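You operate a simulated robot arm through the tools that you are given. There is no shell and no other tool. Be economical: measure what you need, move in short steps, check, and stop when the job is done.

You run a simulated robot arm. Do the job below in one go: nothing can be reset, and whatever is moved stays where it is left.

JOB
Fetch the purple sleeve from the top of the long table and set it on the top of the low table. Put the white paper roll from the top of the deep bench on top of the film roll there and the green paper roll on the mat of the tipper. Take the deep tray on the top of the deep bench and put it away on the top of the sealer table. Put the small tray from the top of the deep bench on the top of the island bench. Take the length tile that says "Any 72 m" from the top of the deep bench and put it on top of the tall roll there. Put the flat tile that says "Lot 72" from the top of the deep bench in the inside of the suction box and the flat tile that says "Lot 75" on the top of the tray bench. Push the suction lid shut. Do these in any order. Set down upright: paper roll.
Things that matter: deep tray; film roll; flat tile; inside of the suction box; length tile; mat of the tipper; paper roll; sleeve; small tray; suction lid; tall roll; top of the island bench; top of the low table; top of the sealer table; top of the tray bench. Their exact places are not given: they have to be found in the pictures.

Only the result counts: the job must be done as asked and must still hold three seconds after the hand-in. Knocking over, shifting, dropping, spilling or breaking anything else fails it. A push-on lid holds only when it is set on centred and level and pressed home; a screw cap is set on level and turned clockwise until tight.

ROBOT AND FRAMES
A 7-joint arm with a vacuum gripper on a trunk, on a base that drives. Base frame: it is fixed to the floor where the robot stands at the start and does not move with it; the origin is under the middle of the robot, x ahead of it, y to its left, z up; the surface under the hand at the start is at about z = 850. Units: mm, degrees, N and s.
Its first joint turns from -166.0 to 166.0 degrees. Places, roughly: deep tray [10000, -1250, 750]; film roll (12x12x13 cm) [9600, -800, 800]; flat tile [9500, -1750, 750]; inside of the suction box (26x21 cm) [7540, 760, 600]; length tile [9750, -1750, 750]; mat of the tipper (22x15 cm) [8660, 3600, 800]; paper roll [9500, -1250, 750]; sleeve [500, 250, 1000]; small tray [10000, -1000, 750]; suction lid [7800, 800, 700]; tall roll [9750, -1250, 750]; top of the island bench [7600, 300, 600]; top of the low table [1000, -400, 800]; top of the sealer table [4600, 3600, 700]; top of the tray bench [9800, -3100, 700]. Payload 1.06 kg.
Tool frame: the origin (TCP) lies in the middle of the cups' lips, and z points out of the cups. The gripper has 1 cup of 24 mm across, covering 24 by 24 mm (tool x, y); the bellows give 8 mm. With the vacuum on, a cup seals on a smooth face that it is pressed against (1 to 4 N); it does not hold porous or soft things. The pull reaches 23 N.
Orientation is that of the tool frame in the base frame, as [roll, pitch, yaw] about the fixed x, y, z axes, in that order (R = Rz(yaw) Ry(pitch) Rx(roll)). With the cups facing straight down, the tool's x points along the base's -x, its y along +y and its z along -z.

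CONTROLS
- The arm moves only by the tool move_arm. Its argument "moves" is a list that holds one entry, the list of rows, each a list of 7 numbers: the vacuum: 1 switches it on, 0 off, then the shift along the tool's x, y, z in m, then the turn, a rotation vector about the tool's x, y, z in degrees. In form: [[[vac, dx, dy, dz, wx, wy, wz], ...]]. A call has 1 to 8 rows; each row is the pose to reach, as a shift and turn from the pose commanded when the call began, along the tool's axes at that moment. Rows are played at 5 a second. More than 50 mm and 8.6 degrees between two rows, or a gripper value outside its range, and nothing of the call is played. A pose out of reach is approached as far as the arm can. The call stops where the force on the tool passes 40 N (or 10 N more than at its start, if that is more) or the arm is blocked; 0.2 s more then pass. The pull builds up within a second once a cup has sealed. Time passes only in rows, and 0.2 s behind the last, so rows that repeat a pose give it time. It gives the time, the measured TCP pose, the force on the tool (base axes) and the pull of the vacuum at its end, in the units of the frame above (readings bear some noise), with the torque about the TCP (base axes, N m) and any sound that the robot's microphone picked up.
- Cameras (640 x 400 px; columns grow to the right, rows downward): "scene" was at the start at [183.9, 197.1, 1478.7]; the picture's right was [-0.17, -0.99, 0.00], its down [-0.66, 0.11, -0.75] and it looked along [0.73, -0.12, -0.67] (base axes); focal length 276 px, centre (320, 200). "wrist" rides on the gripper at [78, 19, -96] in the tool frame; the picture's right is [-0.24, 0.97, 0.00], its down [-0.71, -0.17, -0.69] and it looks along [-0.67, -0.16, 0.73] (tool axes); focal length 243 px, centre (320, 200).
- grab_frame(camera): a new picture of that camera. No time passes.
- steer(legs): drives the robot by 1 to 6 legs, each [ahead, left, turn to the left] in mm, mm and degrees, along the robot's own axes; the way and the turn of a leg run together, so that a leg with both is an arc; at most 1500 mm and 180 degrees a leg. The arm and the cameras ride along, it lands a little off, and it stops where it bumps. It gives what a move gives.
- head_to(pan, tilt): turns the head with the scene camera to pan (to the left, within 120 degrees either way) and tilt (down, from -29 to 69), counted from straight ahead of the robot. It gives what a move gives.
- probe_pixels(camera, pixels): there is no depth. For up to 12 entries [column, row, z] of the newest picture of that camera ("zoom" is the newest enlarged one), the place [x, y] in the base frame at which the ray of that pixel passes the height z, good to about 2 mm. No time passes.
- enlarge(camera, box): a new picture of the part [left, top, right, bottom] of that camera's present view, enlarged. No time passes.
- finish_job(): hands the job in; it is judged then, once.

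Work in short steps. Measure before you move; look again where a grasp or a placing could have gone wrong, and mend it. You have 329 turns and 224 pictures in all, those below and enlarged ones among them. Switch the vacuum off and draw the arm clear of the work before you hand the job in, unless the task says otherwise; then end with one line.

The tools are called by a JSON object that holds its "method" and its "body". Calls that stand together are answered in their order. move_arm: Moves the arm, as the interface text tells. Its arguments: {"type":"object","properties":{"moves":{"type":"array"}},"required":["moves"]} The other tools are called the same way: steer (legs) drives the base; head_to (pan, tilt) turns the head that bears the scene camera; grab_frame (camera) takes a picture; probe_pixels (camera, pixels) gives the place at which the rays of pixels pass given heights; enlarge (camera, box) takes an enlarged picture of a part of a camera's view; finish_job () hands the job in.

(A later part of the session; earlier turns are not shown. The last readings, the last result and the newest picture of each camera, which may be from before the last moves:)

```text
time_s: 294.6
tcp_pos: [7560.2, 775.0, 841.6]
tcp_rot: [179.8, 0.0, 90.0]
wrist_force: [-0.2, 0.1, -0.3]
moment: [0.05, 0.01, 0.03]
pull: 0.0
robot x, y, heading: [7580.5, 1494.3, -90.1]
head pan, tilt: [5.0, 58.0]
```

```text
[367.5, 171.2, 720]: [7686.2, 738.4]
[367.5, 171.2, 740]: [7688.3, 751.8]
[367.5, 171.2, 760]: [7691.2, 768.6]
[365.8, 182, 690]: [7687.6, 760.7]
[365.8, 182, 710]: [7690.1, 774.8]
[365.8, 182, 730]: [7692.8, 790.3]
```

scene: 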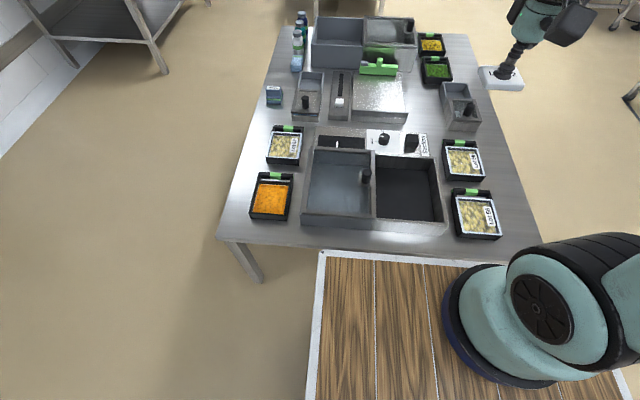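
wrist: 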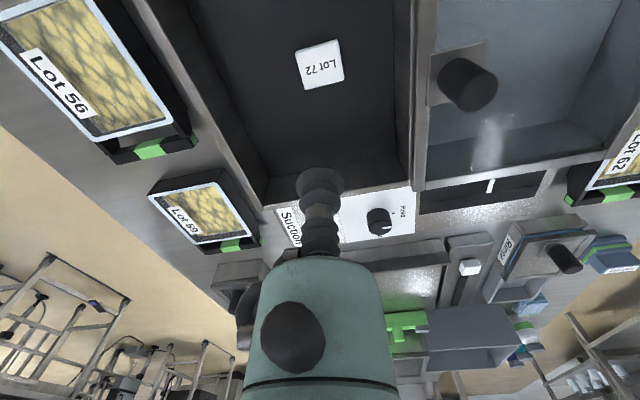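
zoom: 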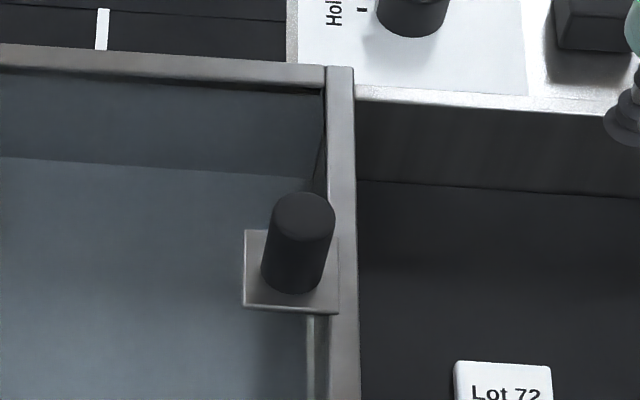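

Knob ≈(7687,756), top z≈740. I move to its far (+x) side and lower the cup beside it.

{"method": "move_arm", "body": {"moves": [[[0, -0.004, 0.04, 0, 0, 0, 0], [0, -0.008, 0.08, 0, 0, 0, 0], [0, -0.012, 0.12, 0, 0, 0, 0], [0, -0.019, 0.16, 0, 0, 0, 0], [0, -0.019, 0.175, 0.02, 0, 0, 0], [0, -0.019, 0.175, 0.06, 0, 0, 0], [0, -0.019, 0.175, 0.09, 0, 0, 0]]]}}

{"method": "grab_frame", "body": {"camera": "wrist"}}

{"method": "enlarge", "body": {"camera": "scene", "box": [290, 90, 450, 210]}}

```text
time_s: 296.2
tcp_pos: [7734.7, 756.8, 755.1]
tcp_rot: [179.8, 0.1, 89.9]
wrist_force: [1.0, -1.1, -0.1]
moment: [-0.01, 0.01, 0.0]
pull: 0.0
robot x, y, heading: [7576.4, 1488.9, -90.1]
head pan, tilt: [5.0, 58.0]
```

```text
94 pictures are left
```

wrist: 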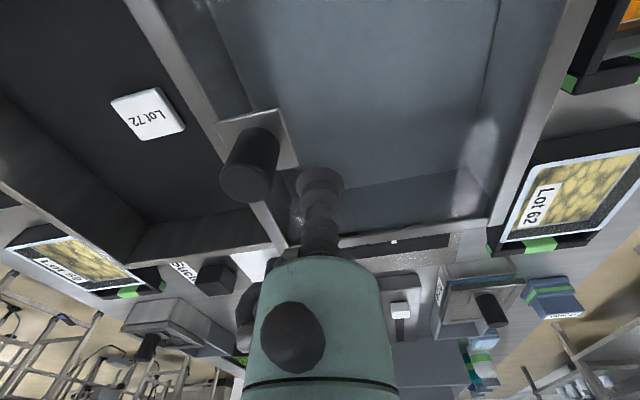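

```text
3.33 times, centred on (370, 150) of scene
```

zoom: 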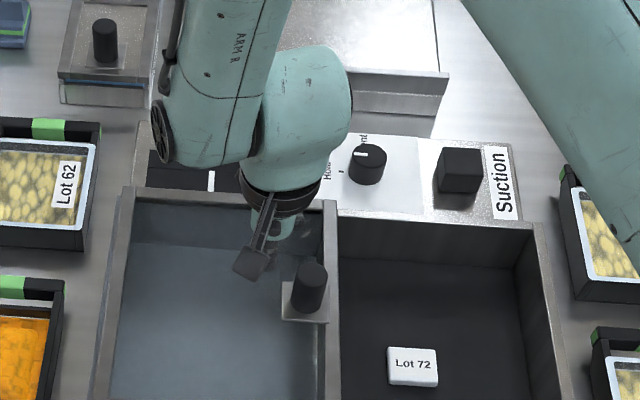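

I lower 30 mm more and push gently toward −x.

{"method": "move_arm", "body": {"moves": [[[0, 0, 0, 0.015, 0, 0, 0], [0, 0, 0, 0.03, 0, 0, 0], [0, 0, -0.01, 0.03, 0, 0, 0], [0, 0, -0.02, 0.03, 0, 0, 0], [0, 0, -0.03, 0.03, 0, 0, 0], [0, 0, -0.04, 0.03, 0, 0, 0]]]}}

{"method": "enlarge", "body": {"camera": "scene", "box": [290, 90, 450, 210]}}

```text
time_s: 297.6
tcp_pos: [7695.7, 756.7, 723.3]
tcp_rot: [179.7, 0.1, 90.0]
wrist_force: [0.2, -0.6, -0.2]
moment: [0.02, 0.01, 0.0]
pull: 0.0
robot x, y, heading: [7579.3, 1487.6, -90.1]
head pan, tilt: [5.0, 58.0]
```

```text
3.33 times, centred on (370, 150) of scene
```

zoom: 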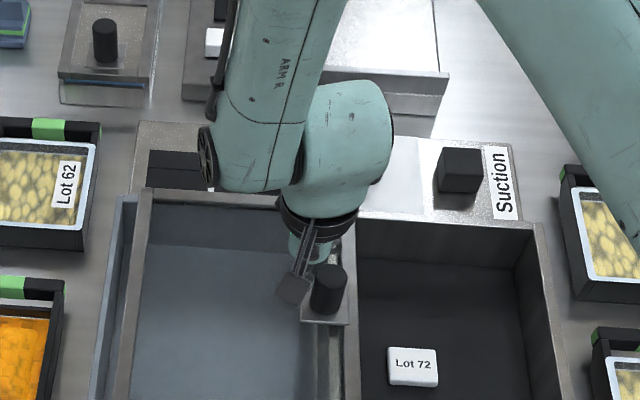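

The lid slides along. I keep pushing.

{"method": "move_arm", "body": {"moves": [[[0, 0, -0.02, 0, 0, 0, 0], [0, 0, -0.04, 0, 0, 0, 0], [0, 0, -0.06, 0, 0, 0, 0], [0, 0, -0.08, 0, 0, 0, 0], [0, 0, -0.1, 0, 0, 0, 0], [0, 0, -0.12, 0, 0, 0, 0], [0, 0, -0.14, 0, 0, 0, 0], [0, 0, -0.16, 0, 0, 0, 0]]]}}

{"method": "enlarge", "body": {"camera": "scene", "box": [290, 90, 490, 240]}}

```text
time_s: 299.4
tcp_pos: [7535.8, 755.8, 723.0]
tcp_rot: [179.8, 0.0, 90.0]
wrist_force: [-0.4, -0.4, 0.7]
moment: [0.02, 0.0, -0.01]
pull: 0.1
robot x, y, heading: [7577.9, 1493.1, -90.0]
head pan, tilt: [5.0, 58.0]
```

```text
2.67 times, centred on (390, 165) of scene
```

zoom: 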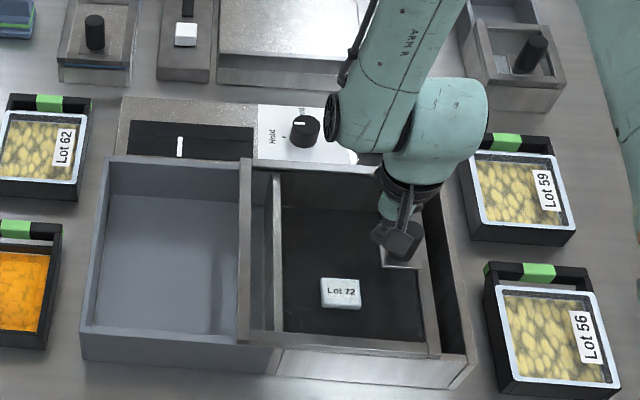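

Nearly shut; ~35 mm remain. I push on until resistance.

{"method": "move_arm", "body": {"moves": [[[0, 0, -0.012, 0, 0, 0, 0], [0, 0, -0.022, 0, 0, 0, 0], [0, 0, -0.03, 0, 0, 0, 0], [0, 0, -0.036, 0, 0, 0, 0], [0, 0, -0.04, 0, 0, 0, 0], [0, 0, -0.044, 0, 0, 0, 0], [0, 0, -0.048, 0, 0, 0, 0], [0, 0, -0.052, 0, 0, 0, 0]]]}}

{"method": "enlarge", "body": {"camera": "scene", "box": [290, 90, 490, 240]}}

```text
time_s: 301.2
tcp_pos: [7483.9, 756.8, 723.4]
tcp_rot: [179.8, 0.0, 90.0]
wrist_force: [1.2, 0.9, -0.1]
moment: [-0.02, 0.0, 0.01]
pull: 0.0
robot x, y, heading: [7581.7, 1491.5, -89.9]
head pan, tilt: [5.0, 58.0]
```

```text
2.67 times, centred on (390, 165) of scene
```

zoom: 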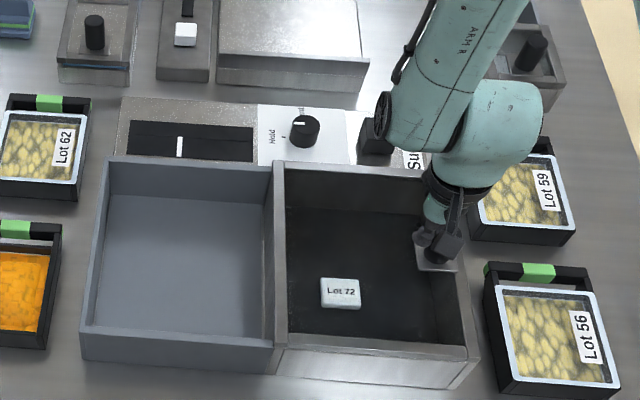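

It looks aligned. I press a few mm further to feel the stop.

{"method": "move_arm", "body": {"moves": [[[0, 0, -0.002, 0, 0, 0, 0], [0, 0, -0.004, 0, 0, 0, 0], [0, 0, -0.006, 0, 0, 0, 0]]]}}

```text
time_s: 302.0
tcp_pos: [7481.7, 757.4, 723.3]
tcp_rot: [179.7, -0.1, 90.2]
wrist_force: [25.8, 1.0, 1.4]
moment: [-0.03, -0.02, 0.0]
pull: 0.1
robot x, y, heading: [7577.2, 1489.8, -90.0]
head pan, tilt: [5.0, 58.0]
```

The stop is reached (26 N). I back away from the knob and rise.

{"method": "move_arm", "body": {"moves": [[[0, 0, 0.004, 0, 0, 0, 0], [0, 0, 0.015, 0, 0, 0, 0], [0, 0, 0.015, -0.04, 0, 0, 0], [0, 0, 0.015, -0.09, 0, 0, 0], [0, 0, 0.02, -0.14, 0, 0, 0], [0, 0, 0.03, -0.19, 0, 0, 0], [0, 0.02, 0.05, -0.23, 0, 0, 0], [0, 0.05, 0.07, -0.26, 0, 0, 0]]]}}

{"method": "move_arm", "body": {"moves": [[[0, 0.04, 0.005, -0.03, 0, 0, 0], [0, 0.08, 0.01, -0.06, 0, 0, 0], [0, 0.11, 0.015, -0.1, 0, 0, 0], [0, 0.14, 0.02, -0.14, 0, 0, 0], [0, 0.17, 0.02, -0.18, 0, 0, 0], [0, 0.2, 0.02, -0.22, 0, 0, 0], [0, 0.21, 0.02, -0.24, 0, 0, 0]]]}}

{"method": "grab_frame", "body": {"camera": "scene"}}

{"method": "enlarge", "body": {"camera": "scene", "box": [270, 0, 510, 240]}}

```text
refused: row 5 steps farther than a row can; nothing moved
```

```text
refused: row 1 steps farther than a row can; nothing moved
```

```text
89 pictures are left
```

scene: 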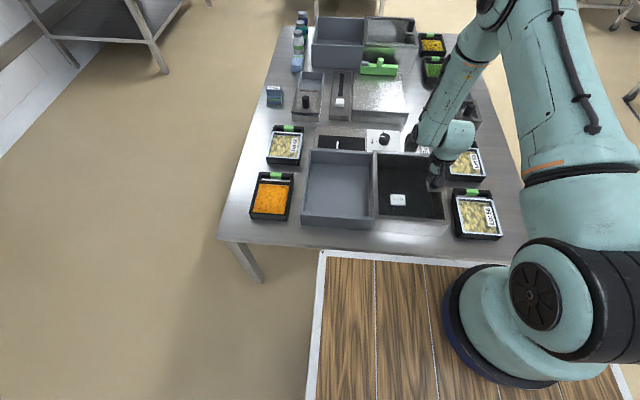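

```text
1.67 times, centred on (390, 120) of scene
```

zoom: 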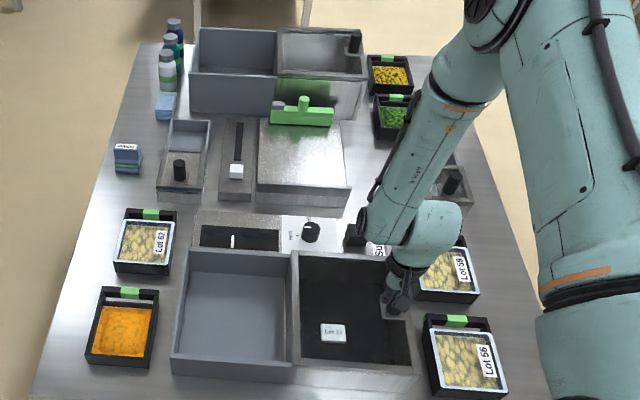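

I resend with shorter steps.

{"method": "move_arm", "body": {"moves": [[[0, 0, 0.004, 0, 0, 0, 0], [0, 0, 0.015, 0, 0, 0, 0], [0, 0, 0.015, -0.04, 0, 0, 0], [0, 0, 0.015, -0.085, 0, 0, 0], [0, 0, 0.02, -0.13, 0, 0, 0], [0, 0, 0.03, -0.17, 0, 0, 0], [0, 0.02, 0.05, -0.2, 0, 0, 0], [0, 0.045, 0.07, -0.23, 0, 0, 0]]]}}

{"method": "move_arm", "body": {"moves": [[[0, 0.03, 0.005, -0.03, 0, 0, 0], [0, 0.06, 0.01, -0.06, 0, 0, 0], [0, 0.09, 0.015, -0.09, 0, 0, 0], [0, 0.12, 0.02, -0.12, 0, 0, 0], [0, 0.15, 0.02, -0.15, 0, 0, 0], [0, 0.18, 0.02, -0.18, 0, 0, 0], [0, 0.2, 0.02, -0.21, 0, 0, 0], [0, 0.2, 0.02, -0.25, 0, 0, 0]]]}}

{"method": "grab_frame", "body": {"camera": "wrist"}}

```text
time_s: 303.8
tcp_pos: [7546.1, 801.1, 952.9]
tcp_rot: [179.8, 0.0, 90.0]
wrist_force: [0.5, 0.1, -0.2]
moment: [0.02, -0.01, -0.02]
pull: 0.1
robot x, y, heading: [7579.9, 1493.1, -90.0]
head pan, tilt: [5.0, 58.0]
```

```text
time_s: 305.6
tcp_pos: [7567.7, 1000.2, 1201.4]
tcp_rot: [179.7, 0.0, 90.0]
wrist_force: [-0.5, -0.6, 0.1]
moment: [0.02, -0.04, 0.0]
pull: 0.1
robot x, y, heading: [7581.6, 1493.7, -89.8]
head pan, tilt: [5.0, 58.0]
```

```text
87 pictures are left
```

wrist: 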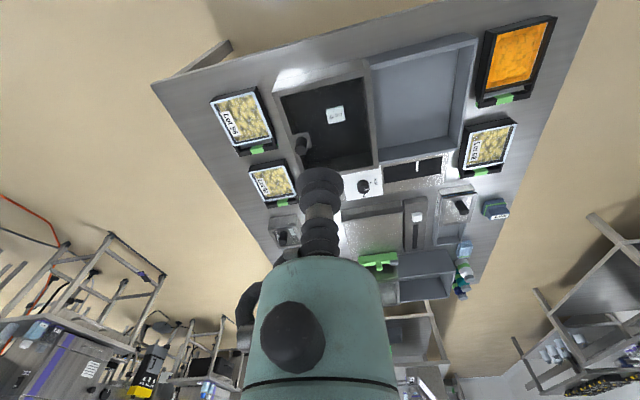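

The lid is shut with Lot 72 inside. Next: the trays at the deep bench, approached from its north end.

{"method": "steer", "body": {"legs": [[0, 1350, 0], [1400, 0, 0]]}}

{"method": "head_to", "body": {"pan": 35, "tilt": 35}}

{"method": "grab_frame", "body": {"camera": "scene"}}

{"method": "probe_pixels", "body": {"camera": "scene", "pixels": [[320, 300, 0], [200, 250, 0], [100, 250, 0], [320, 200, 750], [50, 300, 0]]}}

```text
time_s: 319.0
tcp_pos: [8919.0, -412.6, 1201.2]
tcp_rot: [179.8, 0.0, 90.4]
wrist_force: [-0.3, -0.2, 0.1]
moment: [0.02, -0.01, 0.0]
pull: 0.1
robot x, y, heading: [8925.2, 81.1, -89.8]
head pan, tilt: [5.0, 58.0]
```

```text
time_s: 319.9
tcp_pos: [8919.1, -412.5, 1201.2]
tcp_rot: [179.8, 0.0, 90.5]
wrist_force: [0.4, 0.2, 0.1]
moment: [0.01, -0.01, -0.01]
pull: 0.0
robot x, y, heading: [8928.8, 78.5, -89.9]
head pan, tilt: [35.0, 35.0]
```

```text
86 pictures are left
```

scene: 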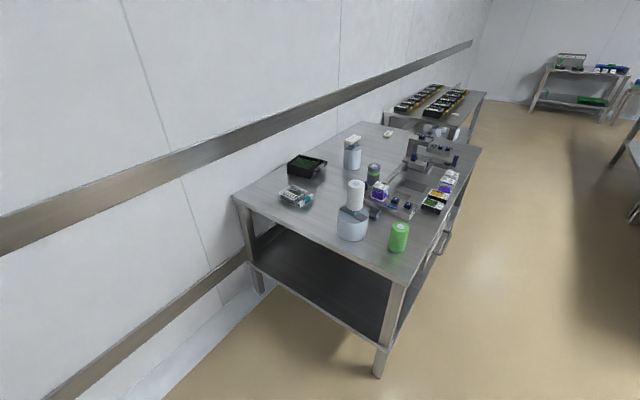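

```text
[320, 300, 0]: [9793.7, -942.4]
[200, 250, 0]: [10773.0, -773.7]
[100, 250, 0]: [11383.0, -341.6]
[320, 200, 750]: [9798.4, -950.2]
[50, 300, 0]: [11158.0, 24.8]
```

The area north of the bench is clear. I drive in.

{"method": "steer", "body": {"legs": [[0, 690, 0], [360, 0, 0]]}}

{"method": "head_to", "body": {"pan": 15, "tilt": 55}}

{"method": "grab_frame", "body": {"camera": "scene"}}

{"method": "grab_frame", "body": {"camera": "wrist"}}

```text
time_s: 325.6
tcp_pos: [9581.3, -774.7, 1201.4]
tcp_rot: [179.8, 0.0, 89.4]
wrist_force: [0.1, 0.5, 0.0]
moment: [-0.01, 0.01, 0.0]
pull: 0.0
robot x, y, heading: [9597.2, -281.6, -90.6]
head pan, tilt: [35.0, 35.0]
```

```text
time_s: 326.4
tcp_pos: [9581.8, -775.0, 1202.0]
tcp_rot: [179.9, 0.0, 89.4]
wrist_force: [0.0, 0.1, -0.7]
moment: [-0.01, 0.01, -0.04]
pull: 0.0
robot x, y, heading: [9595.4, -282.2, -90.7]
head pan, tilt: [15.0, 55.0]
```

```text
85 pictures are left
```

scene: 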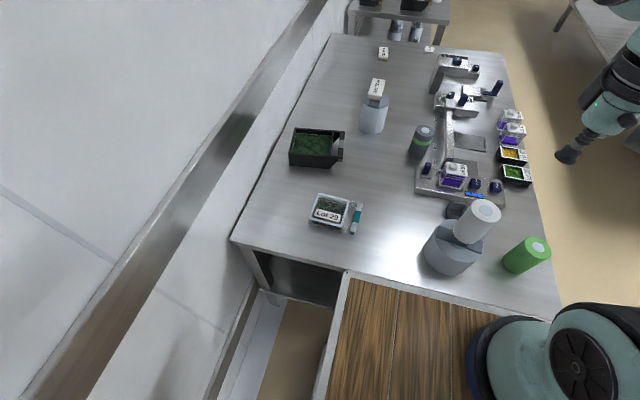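

```text
84 pictures are left
```

wrist: 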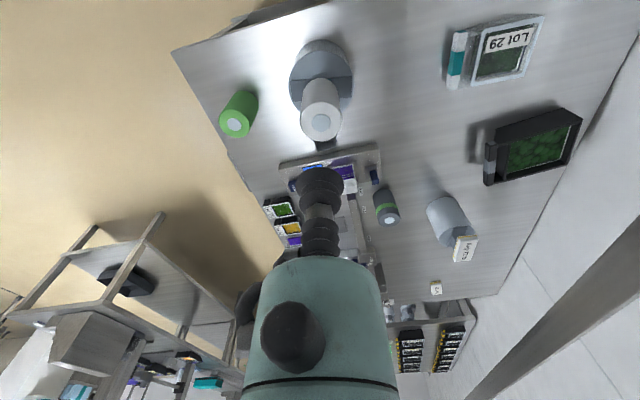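

Great view. I enlarge the two trays.

{"method": "enlarge", "body": {"camera": "scene", "box": [270, 115, 400, 240]}}

{"method": "enlarge", "body": {"camera": "wrist", "box": [420, 0, 620, 200]}}

```text
3.20 times, centred on (335, 178) of scene
```

zoom: 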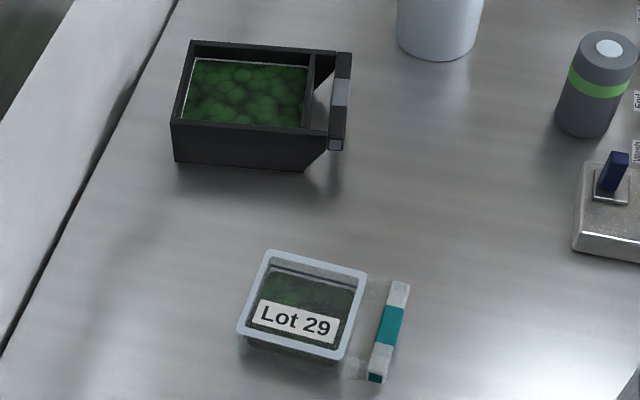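

```text
2.00 times, centred on (520, 100) of wrist
```

zoom: 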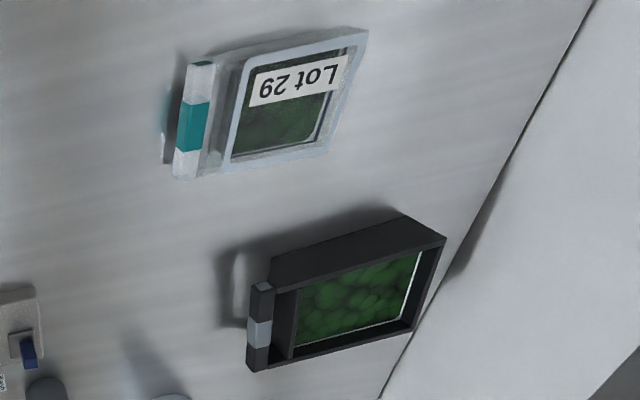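

Triangulate: small tray lid centre scene (329.7,210.8)/wrist (505,56); deep tray opening centre scene (311.6,152)/wrist (537.5,147.5).

{"method": "probe_pixels", "body": {"camera": "scene", "pixels": [[329.7, 210.8, 770], [329.7, 210.8, 790], [329.7, 210.8, 810], [311.6, 152, 770], [311.6, 152, 800], [311.6, 152, 830]]}}

{"method": "probe_pixels", "body": {"camera": "wrist", "pixels": [[505, 56, 770], [505, 56, 790], [505, 56, 810], [537.5, 147.5, 770], [537.5, 147.5, 800], [537.5, 147.5, 830]]}}

```text
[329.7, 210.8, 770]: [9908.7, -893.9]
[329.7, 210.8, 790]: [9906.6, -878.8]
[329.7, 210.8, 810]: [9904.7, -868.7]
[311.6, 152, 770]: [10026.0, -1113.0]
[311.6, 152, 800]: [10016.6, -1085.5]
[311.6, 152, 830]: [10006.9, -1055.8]
```

```text
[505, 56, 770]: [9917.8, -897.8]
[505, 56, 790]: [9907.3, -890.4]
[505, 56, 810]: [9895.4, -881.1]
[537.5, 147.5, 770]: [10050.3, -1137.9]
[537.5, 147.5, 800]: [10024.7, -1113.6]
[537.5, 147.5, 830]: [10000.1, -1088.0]
```

I move above the small tray and look closely.

{"method": "move_arm", "body": {"moves": [[[0, -0.014, 0.041, 0, 0, 0, 0], [0, -0.028, 0.082, 0, 0, 0, 0], [0, -0.042, 0.123, 0, 0, 0, 0], [0, -0.056, 0.164, 0, 0, 0, 0], [0, -0.07, 0.205, 0.015, 0, 0, 0], [0, -0.082, 0.246, 0.03, 0, 0, 0], [0, -0.096, 0.287, 0.045, 0, 0, 0], [0, -0.108, 0.326, 0.06, 0, 0, 0]]]}}

{"method": "move_arm", "body": {"moves": [[[0, 0, 0, 0.05, 0, 0, 0], [0, 0, 0, 0.1, 0, 0, 0], [0, 0, 0, 0.15, 0, 0, 0], [0, 0, 0, 0.2, 0, 0, 0]]]}}

{"method": "grab_frame", "body": {"camera": "wrist"}}

{"method": "enlarge", "body": {"camera": "scene", "box": [270, 115, 400, 240]}}

```text
time_s: 328.2
tcp_pos: [9908.9, -884.7, 1143.7]
tcp_rot: [179.9, 0.1, 89.4]
wrist_force: [-0.1, 0.5, 0.1]
moment: [-0.03, -0.02, 0.02]
pull: 0.0
robot x, y, heading: [9597.5, -283.7, -90.8]
head pan, tilt: [15.0, 55.0]
```

```text
time_s: 329.2
tcp_pos: [9906.9, -886.3, 943.0]
tcp_rot: [179.8, 0.1, 89.4]
wrist_force: [-0.2, 0.4, 0.7]
moment: [0.0, 0.0, -0.01]
pull: 0.0
robot x, y, heading: [9601.4, -283.7, -90.5]
head pan, tilt: [15.0, 55.0]
```

```text
81 pictures are left
```

wrist: 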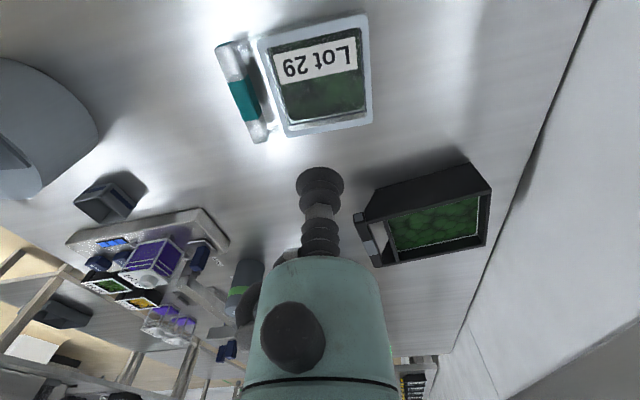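

```text
3.20 times, centred on (335, 178) of scene
```

zoom: 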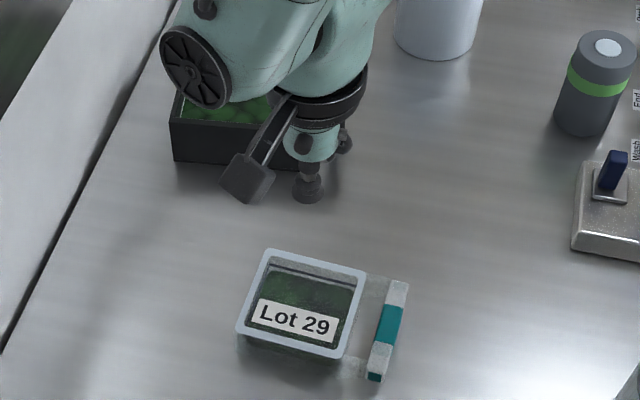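

Probe lid centre (319,78) and corners.

{"method": "probe_pixels", "body": {"camera": "wrist", "pixels": [[319, 78, 785], [258, 38, 785], [367, 15, 785], [373, 124, 785], [288, 137, 785], [319, 78, 775], [242, 98, 790]]}}

{"method": "probe_pixels", "body": {"camera": "scene", "pixels": [[309, 220.5, 785], [318.5, 193, 785], [349.5, 199.5, 785], [343.4, 228, 785]]}}

```text
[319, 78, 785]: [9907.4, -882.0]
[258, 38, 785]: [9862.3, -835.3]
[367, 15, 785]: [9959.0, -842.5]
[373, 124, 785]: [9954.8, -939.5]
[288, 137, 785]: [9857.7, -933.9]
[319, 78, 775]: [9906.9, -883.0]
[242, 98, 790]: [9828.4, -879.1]
```

```text
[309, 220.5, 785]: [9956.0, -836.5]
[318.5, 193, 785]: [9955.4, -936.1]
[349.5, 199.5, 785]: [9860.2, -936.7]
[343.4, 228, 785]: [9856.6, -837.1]
```

Lid: z≈785, centre (9907,-887). I descend with vacuum in small final steps.

{"method": "move_arm", "body": {"moves": [[[0, -0.003, 0, 0.05, 0, 0, 0], [0, -0.003, 0, 0.1, 0, 0, 0], [1, -0.003, 0, 0.14, 0, 0, 0], [1, -0.003, 0, 0.15, 0, 0, 0], [1, -0.003, 0, 0.154, 0, 0, 0], [1, -0.003, 0, 0.157, 0, 0, 0]]]}}

```text
time_s: 330.6
tcp_pos: [9908.8, -888.3, 786.7]
tcp_rot: [179.7, 0.1, 89.3]
wrist_force: [-2.1, 0.8, 5.7]
moment: [0.0, 0.05, -0.11]
pull: 22.9
robot x, y, heading: [9598.8, -283.3, -90.5]
head pan, tilt: [15.0, 55.0]
```

Sealed. I lift and retract.

{"method": "move_arm", "body": {"moves": [[[1, 0, 0, -0.015, 0, 0, 0], [1, 0, 0, -0.05, 0, 0, 0], [1, 0, 0, -0.1, 0, 0, 0], [1, 0, 0, -0.15, 0, 0, 0], [1, 0, 0, -0.2, 0, 0, 0], [1, 0, 0, -0.25, 0, 0, 0], [1, 0, 0, -0.3, 0, 0, 0], [1, 0, 0, -0.35, 0, 0, 0]]]}}

{"method": "move_arm", "body": {"moves": [[[1, 0.012, -0.04, -0.01, 0, 0, 0], [1, 0.024, -0.08, -0.02, 0, 0, 0], [1, 0.036, -0.12, -0.03, 0, 0, 0], [1, 0.048, -0.16, -0.04, 0, 0, 0], [1, 0.06, -0.2, -0.05, 0, 0, 0], [1, 0.072, -0.24, -0.06, 0, 0, 0], [1, 0.084, -0.28, -0.07, 0, 0, 0], [1, 0.092, -0.31, -0.08, 0, 0, 0]]]}}

{"method": "grab_frame", "body": {"camera": "scene"}}

```text
time_s: 332.4
tcp_pos: [9907.5, -888.1, 1134.9]
tcp_rot: [179.8, 0.1, 89.4]
wrist_force: [1.2, -0.1, -1.7]
moment: [0.0, 0.02, 0.02]
pull: 23.1
robot x, y, heading: [9598.4, -282.2, -90.7]
head pan, tilt: [15.0, 55.0]
```

```text
time_s: 334.2
tcp_pos: [9597.3, -793.5, 1216.6]
tcp_rot: [179.7, 0.0, 89.4]
wrist_force: [0.6, 0.7, -1.2]
moment: [0.02, 0.03, 0.0]
pull: 22.8
robot x, y, heading: [9600.2, -283.6, -90.5]
head pan, tilt: [15.0, 55.0]
```

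```text
79 pictures are left
```

scene: 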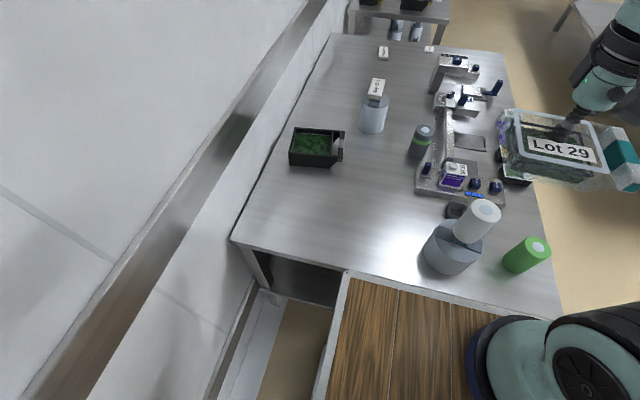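

Now to the island bench's east side.

{"method": "steer", "body": {"legs": [[-330, 0, 0], [0, -900, 0], [0, 0, -89.5], [0, -350, 0]]}}

{"method": "head_to", "body": {"pan": 0, "tilt": 55}}

{"method": "grab_frame", "body": {"camera": "scene"}}

```text
time_s: 346.4
tcp_pos: [8181.7, 384.7, 1214.9]
tcp_rot: [179.7, 0.1, 0.5]
wrist_force: [0.0, 0.3, -0.7]
moment: [-0.02, 0.0, -0.01]
pull: 22.9
robot x, y, heading: [8692.3, 391.1, -179.7]
head pan, tilt: [15.0, 55.0]
```

```text
time_s: 347.1
tcp_pos: [8181.5, 384.4, 1215.1]
tcp_rot: [179.9, 0.1, 0.5]
wrist_force: [0.2, -0.2, -1.1]
moment: [0.01, -0.01, 0.02]
pull: 22.6
robot x, y, heading: [8690.0, 392.3, -179.5]
head pan, tilt: [0.0, 55.0]
```

```text
78 pictures are left
```

scene: 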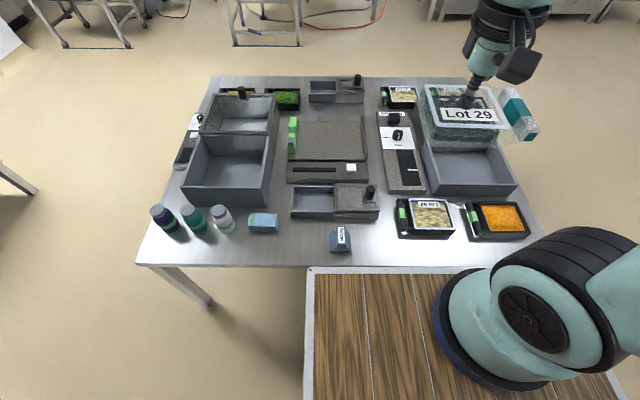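

I probe the free strip along the east edge.

{"method": "probe_pixels", "body": {"camera": "scene", "pixels": [[250, 265, 600], [540, 265, 600], [330, 250, 600], [351, 250, 600], [397, 240, 600], [378, 220, 600], [280, 233, 600], [250, 234, 600], [136, 265, 600], [278, 204, 600], [330, 222, 600]]}}

{"method": "enlarge", "body": {"camera": "scene", "box": [130, 170, 470, 280]}}

```text
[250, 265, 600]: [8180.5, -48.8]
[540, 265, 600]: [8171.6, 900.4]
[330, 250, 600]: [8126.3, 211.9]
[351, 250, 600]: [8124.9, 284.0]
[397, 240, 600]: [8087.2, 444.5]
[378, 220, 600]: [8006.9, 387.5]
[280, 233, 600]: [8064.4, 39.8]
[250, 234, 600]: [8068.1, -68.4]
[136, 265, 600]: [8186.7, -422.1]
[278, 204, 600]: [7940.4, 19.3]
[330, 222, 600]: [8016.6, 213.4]
```

```text
1.88 times, centred on (300, 225) of scene
```

zoom: 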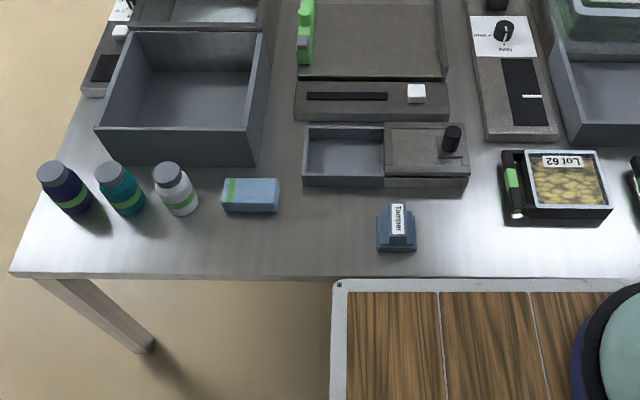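

The gap between the blue block (y≤40) and the tamper (y≥212) is suitable. I go above (8085,126), turning the tray 90° so its bar faces the table edge.

{"method": "move_arm", "body": {"moves": [[[1, -0.016, 0.043, 0, 0, 0, 7.5], [1, -0.032, 0.086, 0, 0, 0, 15], [1, -0.048, 0.129, 0, 0, 0, 22.5], [1, -0.064, 0.172, 0, 0, 0, 30], [1, -0.08, 0.215, 0, 0, 0, 37.5], [1, -0.0965, 0.258, 0, 0, 0, 45], [1, -0.0965, 0.258, 0, 0, 0, 53], [1, -0.0965, 0.258, 0, 0, 0, 61]]]}}

{"method": "move_arm", "body": {"moves": [[[1, 0, 0, 0.04, 0, 0, 8], [1, 0, 0, 0.08, 0, 0, 16], [1, 0, 0, 0.12, 0, 0, 24], [1, 0, 0, 0.165, 0, 0, 29.5], [1, 0, 0, 0.21, 0, 0, 29.5], [1, 0, 0, 0.255, 0, 0, 29.5], [1, 0, 0, 0.3, 0, 0, 29.5], [1, 0, 0, 0.345, 0, 0, 29.5]]]}}

{"method": "grab_frame", "body": {"camera": "scene"}}

{"method": "grab_frame", "body": {"camera": "wrist"}}

```text
time_s: 348.9
tcp_pos: [8088.0, 127.1, 1216.5]
tcp_rot: [179.9, -0.2, -60.6]
wrist_force: [-0.4, -0.7, -1.6]
moment: [-0.03, 0.05, -0.01]
pull: 23.1
robot x, y, heading: [8687.8, 392.7, -179.8]
head pan, tilt: [0.0, 55.0]
```

```text
time_s: 350.7
tcp_pos: [8088.3, 122.2, 874.1]
tcp_rot: [179.8, -0.2, -90.0]
wrist_force: [0.7, 0.1, -0.7]
moment: [-0.03, 0.02, 0.01]
pull: 23.0
robot x, y, heading: [8695.8, 395.3, -179.3]
head pan, tilt: [0.0, 55.0]
```

```text
76 pictures are left
```

scene: 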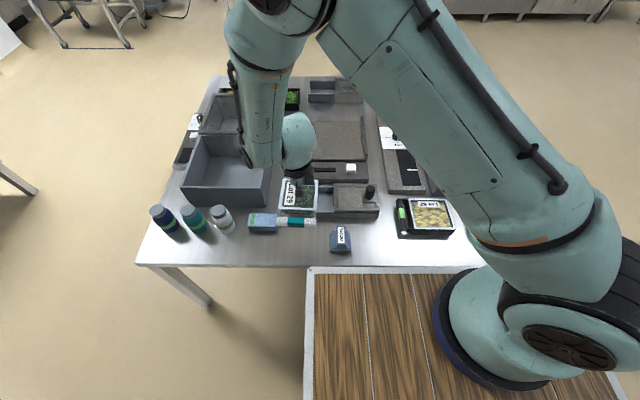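

```text
75 pictures are left
```

wrist: 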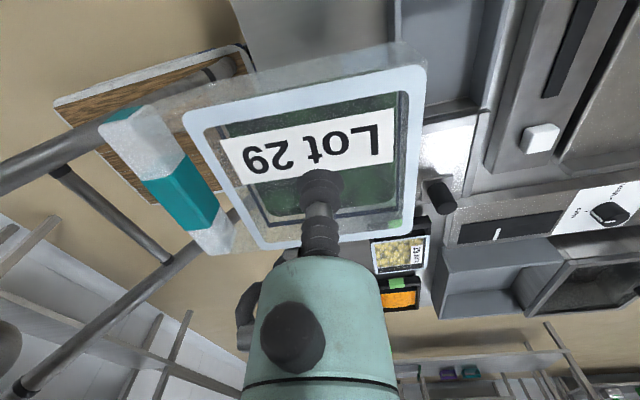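

I descend to near the table and check clearances.

{"method": "move_arm", "body": {"moves": [[[1, 0, 0, 0.045, 0, 0, 0], [1, 0, 0, 0.09, 0, 0, 0], [1, 0, 0, 0.135, 0, 0, 0], [1, 0, 0, 0.17, 0, 0, 0], [1, 0, 0, 0.19, 0, 0, 0]]]}}

{"method": "enlarge", "body": {"camera": "scene", "box": [210, 150, 390, 280]}}

```text
time_s: 351.9
tcp_pos: [8089.1, 123.0, 679.9]
tcp_rot: [179.8, -0.2, -89.9]
wrist_force: [0.5, 0.5, 0.0]
moment: [0.01, -0.01, -0.01]
pull: 22.5
robot x, y, heading: [8690.5, 393.7, -179.4]
head pan, tilt: [0.0, 55.0]
```

```text
3.08 times, centred on (300, 215) of scene
```

zoom: 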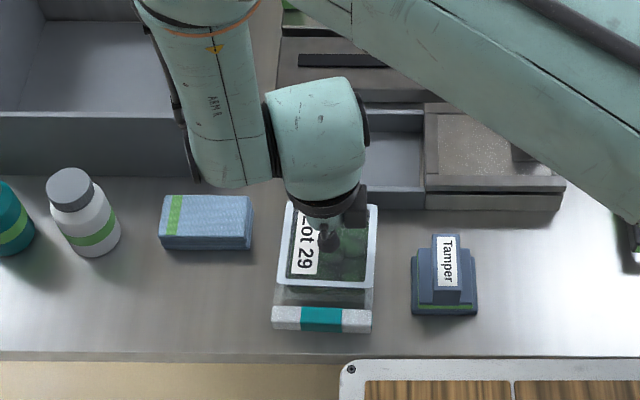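

Clear on all sides. I lower to contact.

{"method": "move_arm", "body": {"moves": [[[1, 0, 0, 0.02, 0, 0, 0], [1, 0, 0, 0.032, 0, 0, 0], [1, 0, 0, 0.036, 0, 0, 0], [1, 0, 0, 0.038, 0, 0, 0]]]}}

{"method": "move_arm", "body": {"moves": [[[1, 0, 0, 0.002, 0, 0, 0], [1, 0, 0, 0.003, 0, 0, 0]]]}}

```text
time_s: 352.9
tcp_pos: [8087.5, 125.4, 642.7]
tcp_rot: [179.9, -0.2, -90.0]
wrist_force: [0.3, -0.7, -0.8]
moment: [0.0, 0.01, 0.03]
pull: 23.1
robot x, y, heading: [8689.1, 395.6, -179.6]
head pan, tilt: [0.0, 55.0]
```

```text
time_s: 353.5
tcp_pos: [8088.0, 124.5, 639.5]
tcp_rot: [180.0, -0.2, -90.0]
wrist_force: [0.5, -0.6, -1.4]
moment: [0.02, 0.0, -0.03]
pull: 23.0
robot x, y, heading: [8690.8, 398.3, -179.8]
head pan, tilt: [0.0, 55.0]
```

{"method": "move_arm", "body": {"moves": [[[1, 0, 0, 0.0015, 0, 0, 0], [1, 0, 0, 0.003, 0, 0, 0]]]}}

{"method": "move_arm", "body": {"moves": [[[1, 0, 0, 0.001, 0, 0, 0], [1, 0, 0, 0.002, 0, 0, 0]]]}}

```text
time_s: 354.1
tcp_pos: [8087.9, 124.0, 637.1]
tcp_rot: [-180.0, -0.3, -89.9]
wrist_force: [-0.5, -0.3, -0.7]
moment: [0.01, 0.0, 0.05]
pull: 22.8
robot x, y, heading: [8689.9, 397.4, -179.4]
head pan, tilt: [0.0, 55.0]
```

```text
time_s: 354.7
tcp_pos: [8087.7, 123.1, 635.7]
tcp_rot: [-180.0, -0.2, -90.1]
wrist_force: [0.7, 1.3, 13.7]
moment: [0.02, -0.06, -0.06]
pull: 22.8
robot x, y, heading: [8691.1, 396.3, -179.5]
head pan, tilt: [0.0, 55.0]
```

Contact. Release, rise and turn the tool back.

{"method": "move_arm", "body": {"moves": [[[0, 0, 0, -0.001, 0, 0, 0], [0, 0, 0, -0.001, 0, 0, 0], [0, 0, 0, -0.001, 0, 0, 0], [0, 0, 0, -0.001, 0, 0, 0], [0, 0, 0, -0.01, 0, 0, 0], [0, 0, 0, -0.05, 0, 0, 0], [0, 0, 0, -0.1, 0, 0, 0], [0, 0, 0, -0.15, 0, 0, 0]]]}}

{"method": "move_arm", "body": {"moves": [[[0, 0, 0, -0.05, 0, 0, 0], [0, 0, 0, -0.1, 0, 0, 0], [0, 0, 0, -0.15, 0, 0, -8], [0, 0, 0, -0.2, 0, 0, -16], [0, 0, 0, -0.25, 0, 0, -24], [0, 0, 0, -0.3, 0, 0, -32], [0, 0, 0, -0.35, 0, 0, -40], [0, 0, 0, -0.4, 0, 0, -48]]]}}

{"method": "move_arm", "body": {"moves": [[[0, 0.005, -0.02, 0, 0, 0, -7], [0, 0.01, -0.05, 0, 0, 0, -14], [0, 0.02, -0.08, 0, 0, 0, -21], [0, 0.04, -0.11, 0, 0, 0, -28], [0, 0.06, -0.14, 0, 0, 0, -35], [0, 0.08, -0.17, 0, 0, 0, -42]]]}}

{"method": "enlarge", "body": {"camera": "scene", "box": [210, 150, 390, 280]}}

```text
time_s: 356.5
tcp_pos: [8087.6, 125.6, 786.6]
tcp_rot: [180.0, -0.2, -89.9]
wrist_force: [-0.1, -0.5, 0.0]
moment: [0.02, -0.03, 0.03]
pull: 0.1
robot x, y, heading: [8693.5, 397.3, -179.7]
head pan, tilt: [0.0, 55.0]
```

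```text
time_s: 358.3
tcp_pos: [8091.2, 125.7, 1186.9]
tcp_rot: [179.8, -0.1, -41.9]
wrist_force: [-0.3, -0.3, -0.9]
moment: [0.01, 0.01, -0.02]
pull: 0.0
robot x, y, heading: [8689.7, 395.6, -179.4]
head pan, tilt: [0.0, 55.0]
```

```text
time_s: 359.7
tcp_pos: [8262.5, 200.9, 1183.6]
tcp_rot: [179.7, 0.0, 0.1]
wrist_force: [-0.1, 0.4, 0.1]
moment: [-0.03, -0.02, 0.02]
pull: 0.0
robot x, y, heading: [8687.9, 395.1, -179.8]
head pan, tilt: [0.0, 55.0]
```

```text
3.08 times, centred on (300, 215) of scene
```

zoom: 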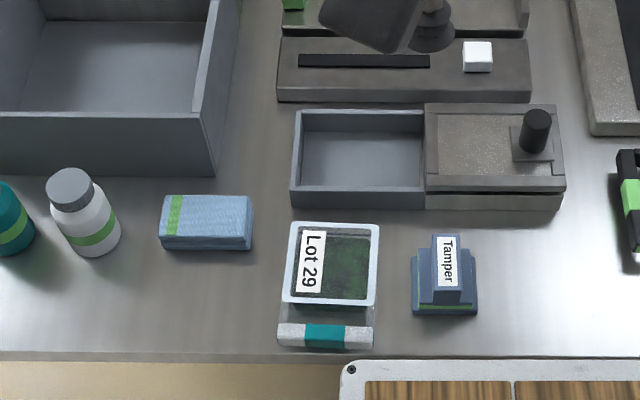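

The small tray is placed. Back to the deep bench for the deep tray.

{"method": "move_arm", "body": {"moves": [[[0, -0.02, -0.04, 0, 0, 0, 0], [0, -0.04, -0.08, 0, 0, 0, 0], [0, -0.07, -0.12, 0, 0, 0, 0], [0, -0.09, -0.16, 0, 0, 0, 0], [0, -0.115, -0.195, 0, 0, 0, 0]]]}}

{"method": "steer", "body": {"legs": [[0, 350, 0], [0, 0, 89.5], [0, 950, 0], [340, 0, 0]]}}

{"method": "head_to", "body": {"pan": 15, "tilt": 50}}

{"method": "grab_frame", "body": {"camera": "scene"}}

{"method": "grab_frame", "body": {"camera": "wrist"}}

```text
time_s: 360.9
tcp_pos: [8145.8, 393.8, 1185.1]
tcp_rot: [179.8, 0.2, 0.2]
wrist_force: [-0.1, 0.2, -0.3]
moment: [-0.03, 0.02, -0.01]
pull: 0.0
robot x, y, heading: [8690.0, 394.1, -179.5]
head pan, tilt: [0.0, 55.0]
```

```text
time_s: 373.4
tcp_pos: [9672.4, -805.6, 1184.0]
tcp_rot: [179.8, 0.0, 91.9]
wrist_force: [0.9, -0.7, -0.5]
moment: [0.01, 0.0, -0.01]
pull: 0.1
robot x, y, heading: [9652.2, -261.0, -87.7]
head pan, tilt: [0.0, 55.0]
```

```text
time_s: 374.2
tcp_pos: [9673.1, -806.0, 1183.5]
tcp_rot: [179.8, 0.0, 91.9]
wrist_force: [0.6, -0.8, 1.3]
moment: [-0.02, 0.0, -0.03]
pull: 0.1
robot x, y, heading: [9651.8, -263.1, -87.6]
head pan, tilt: [15.0, 50.0]
```

```text
72 pictures are left
```

scene: 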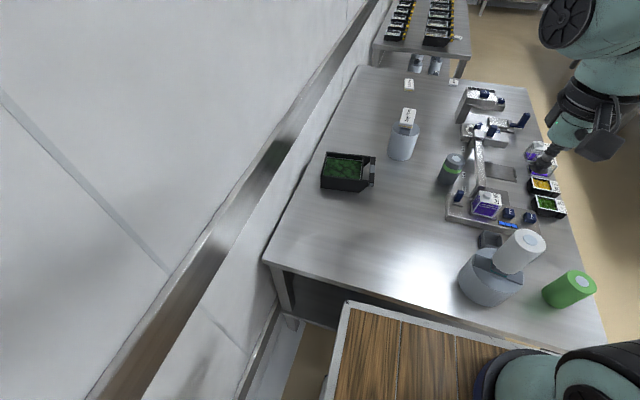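

```text
71 pictures are left
```

wrist: 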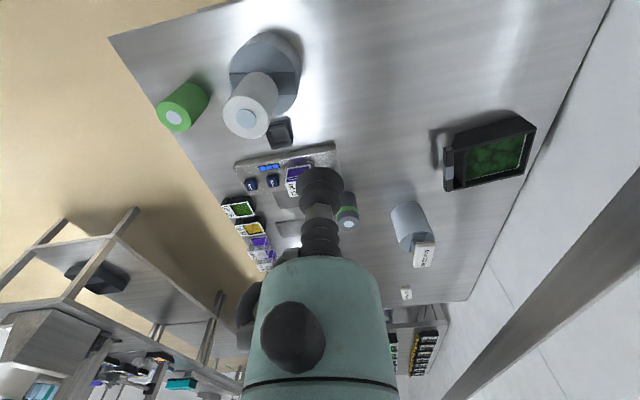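

I move above the deep tray for a close look.

{"method": "move_arm", "body": {"moves": [[[0, -0.03, 0.034, 0, 0, 0, 0], [0, -0.06, 0.068, 0, 0, 0, 0], [0, -0.09, 0.102, 0, 0, 0, 0], [0, -0.12, 0.136, 0, 0, 0, 0], [0, -0.15, 0.17, 0, 0, 0, 0], [0, -0.18, 0.204, 0, 0, 0, 0], [0, -0.21, 0.238, 0, 0, 0, 0], [0, -0.24, 0.272, 0, 0, 0, 0]]]}}

{"method": "move_arm", "body": {"moves": [[[0, -0.02, 0.023, 0.03, 0, 0, 0], [0, -0.04, 0.046, 0.06, 0, 0, 0], [0, -0.04, 0.046, 0.11, 0, 0, 0], [0, -0.04, 0.046, 0.16, 0, 0, 0], [0, -0.04, 0.046, 0.2, 0, 0, 0]]]}}

{"method": "grab_frame", "body": {"camera": "wrist"}}

{"method": "enlarge", "body": {"camera": "wrist", "box": [220, 20, 460, 200]}}

{"method": "enlarge", "body": {"camera": "scene", "box": [300, 130, 400, 205]}}

```text
time_s: 376.0
tcp_pos: [9949.5, -1038.8, 1185.6]
tcp_rot: [179.8, 0.1, 92.2]
wrist_force: [-0.4, 0.1, 1.0]
moment: [-0.05, 0.0, 0.02]
pull: 0.1
robot x, y, heading: [9654.8, -258.6, -87.5]
head pan, tilt: [15.0, 50.0]
```

```text
time_s: 377.2
tcp_pos: [10000.7, -1076.8, 986.2]
tcp_rot: [179.8, 0.1, 92.0]
wrist_force: [0.4, -0.1, 0.8]
moment: [-0.03, 0.01, 0.01]
pull: 0.1
robot x, y, heading: [9652.9, -258.4, -87.4]
head pan, tilt: [15.0, 50.0]
```

```text
70 pictures are left
```

wrist: 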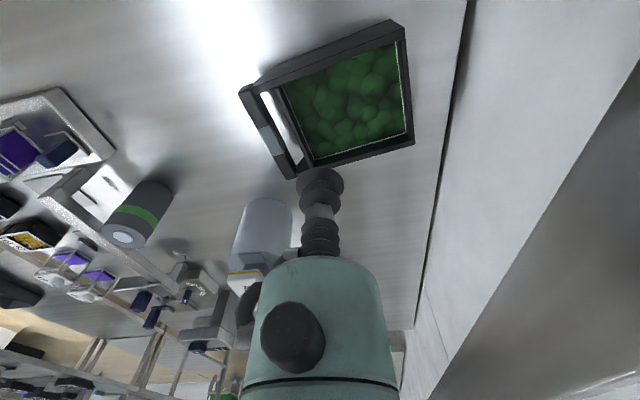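

```text
2.22 times, centred on (340, 110) of wrist
```

zoom: 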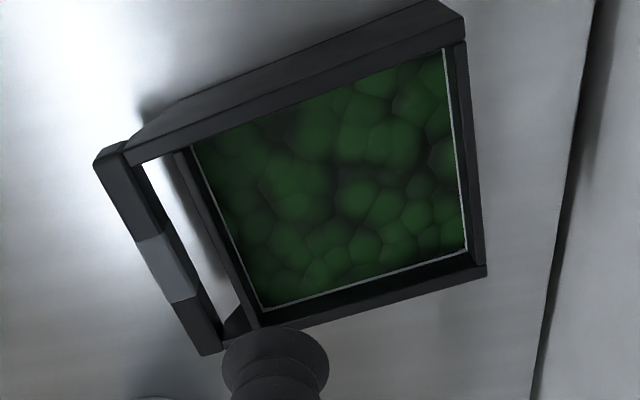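

```text
5.33 times, centred on (350, 168) of scene
```

zoom: 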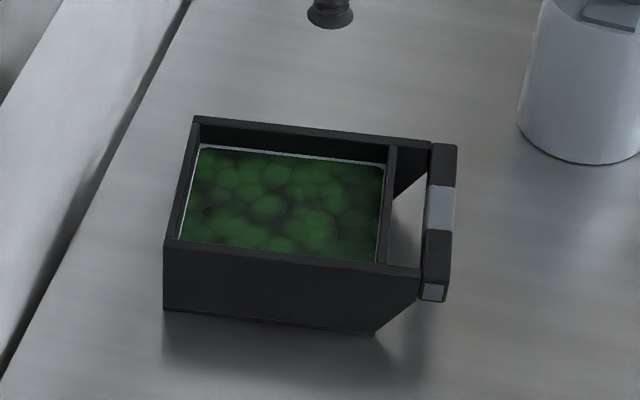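

Triangulate the film's centre: wrist (351.3,103.2), scene (344,169).

{"method": "probe_pixels", "body": {"camera": "wrist", "pixels": [[351.3, 103.2, 780], [351.3, 103.2, 800], [351.3, 103.2, 820], [290, 79, 805], [400, 45, 805], [410, 130, 805], [324, 157, 805], [271, 138, 815]]}}

{"method": "probe_pixels", "body": {"camera": "scene", "pixels": [[344, 169, 780], [344, 169, 800], [344, 169, 820], [323.7, 176, 805], [361, 180.5, 805], [364, 160, 805], [327, 158, 805]]}}

```text
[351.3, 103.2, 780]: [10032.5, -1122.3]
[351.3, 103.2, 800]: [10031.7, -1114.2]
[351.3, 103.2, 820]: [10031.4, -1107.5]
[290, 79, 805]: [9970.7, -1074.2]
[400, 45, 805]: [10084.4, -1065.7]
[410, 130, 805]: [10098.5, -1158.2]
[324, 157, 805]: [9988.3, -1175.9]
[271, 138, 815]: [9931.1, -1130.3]
```

```text
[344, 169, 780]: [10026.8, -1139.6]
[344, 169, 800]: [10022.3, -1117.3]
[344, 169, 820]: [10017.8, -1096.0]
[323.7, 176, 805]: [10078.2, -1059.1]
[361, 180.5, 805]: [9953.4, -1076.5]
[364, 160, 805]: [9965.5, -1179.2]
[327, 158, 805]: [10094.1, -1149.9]
```

Film z≈804, centre ≈(10026,-1114). I descend with vacuum.

{"method": "move_arm", "body": {"moves": [[[0, -0.02, 0.012, 0.03, 0, 0, 0], [0, -0.038, 0.023, 0.07, 0, 0, 0], [0, -0.038, 0.023, 0.12, 0, 0, 0], [1, -0.038, 0.023, 0.16, 0, 0, 0], [1, -0.038, 0.023, 0.174, 0, 0, 0], [1, -0.038, 0.023, 0.18, 0, 0, 0], [1, -0.038, 0.023, 0.182, 0, 0, 0]]]}}

```text
time_s: 378.8
tcp_pos: [10026.5, -1114.1, 802.6]
tcp_rot: [179.9, 0.0, 92.0]
wrist_force: [-0.6, -0.6, -0.1]
moment: [-0.01, -0.01, 0.02]
pull: 23.0
robot x, y, heading: [9655.6, -258.6, -87.4]
head pan, tilt: [15.0, 50.0]
```

Sealed (pull 23). I lift slowly and check the load.

{"method": "move_arm", "body": {"moves": [[[1, 0, 0, -0.01, 0, 0, 0], [1, 0, 0, -0.03, 0, 0, 0], [1, 0, 0, -0.07, 0, 0, 0], [1, 0, 0, -0.12, 0, 0, 0], [1, 0, 0, -0.17, 0, 0, 0], [1, 0, 0, -0.22, 0, 0, 0], [1, 0, 0, -0.27, 0, 0, 0], [1, 0, 0, -0.32, 0, 0, 0]]]}}

{"method": "grab_frame", "body": {"camera": "scene"}}

```text
time_s: 380.6
tcp_pos: [10024.8, -1113.7, 1123.6]
tcp_rot: [179.8, 0.0, 92.0]
wrist_force: [0.2, 0.5, 0.4]
moment: [0.0, 0.01, -0.02]
pull: 0.0
robot x, y, heading: [9653.6, -261.0, -87.5]
head pan, tilt: [15.0, 50.0]
```

```text
67 pictures are left
```

scene: 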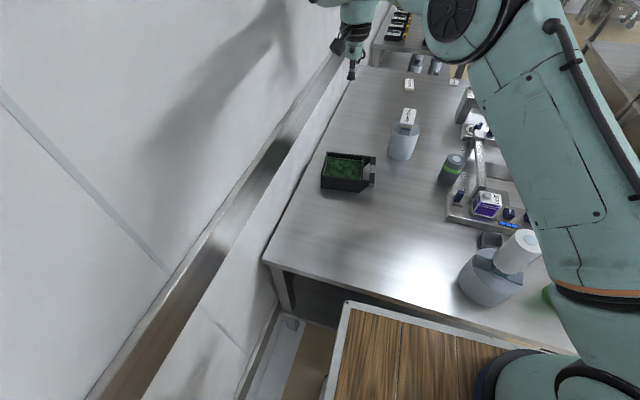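

The tray came off during the lift, and it seems to stand where it was. I retry slowly, watching the load.

{"method": "move_arm", "body": {"moves": [[[0, 0, 0, 0.05, 0, 0, 0], [0, 0, 0, 0.1, 0, 0, 0], [0, 0, 0, 0.15, 0, 0, 0], [0, 0, 0, 0.2, 0, 0, 0], [0, 0, 0, 0.25, 0, 0, 0]]]}}

{"method": "grab_frame", "body": {"camera": "wrist"}}

{"method": "enlarge", "body": {"camera": "scene", "box": [300, 130, 400, 205]}}

```text
time_s: 381.8
tcp_pos: [10026.4, -1114.9, 873.0]
tcp_rot: [179.8, 0.1, 92.0]
wrist_force: [-0.8, 0.4, -0.7]
moment: [-0.04, 0.0, 0.01]
pull: 0.0
robot x, y, heading: [9654.0, -259.0, -87.7]
head pan, tilt: [15.0, 50.0]
```

```text
66 pictures are left
```

wrist: 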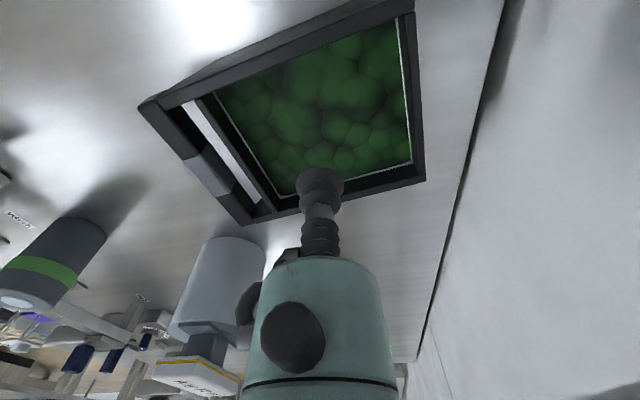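

```text
5.33 times, centred on (350, 168) of scene
```

zoom: 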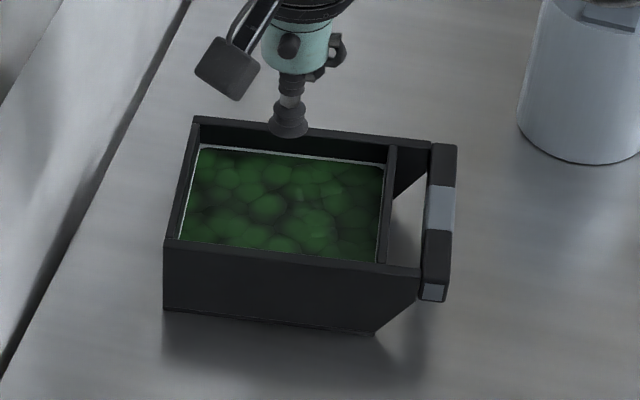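

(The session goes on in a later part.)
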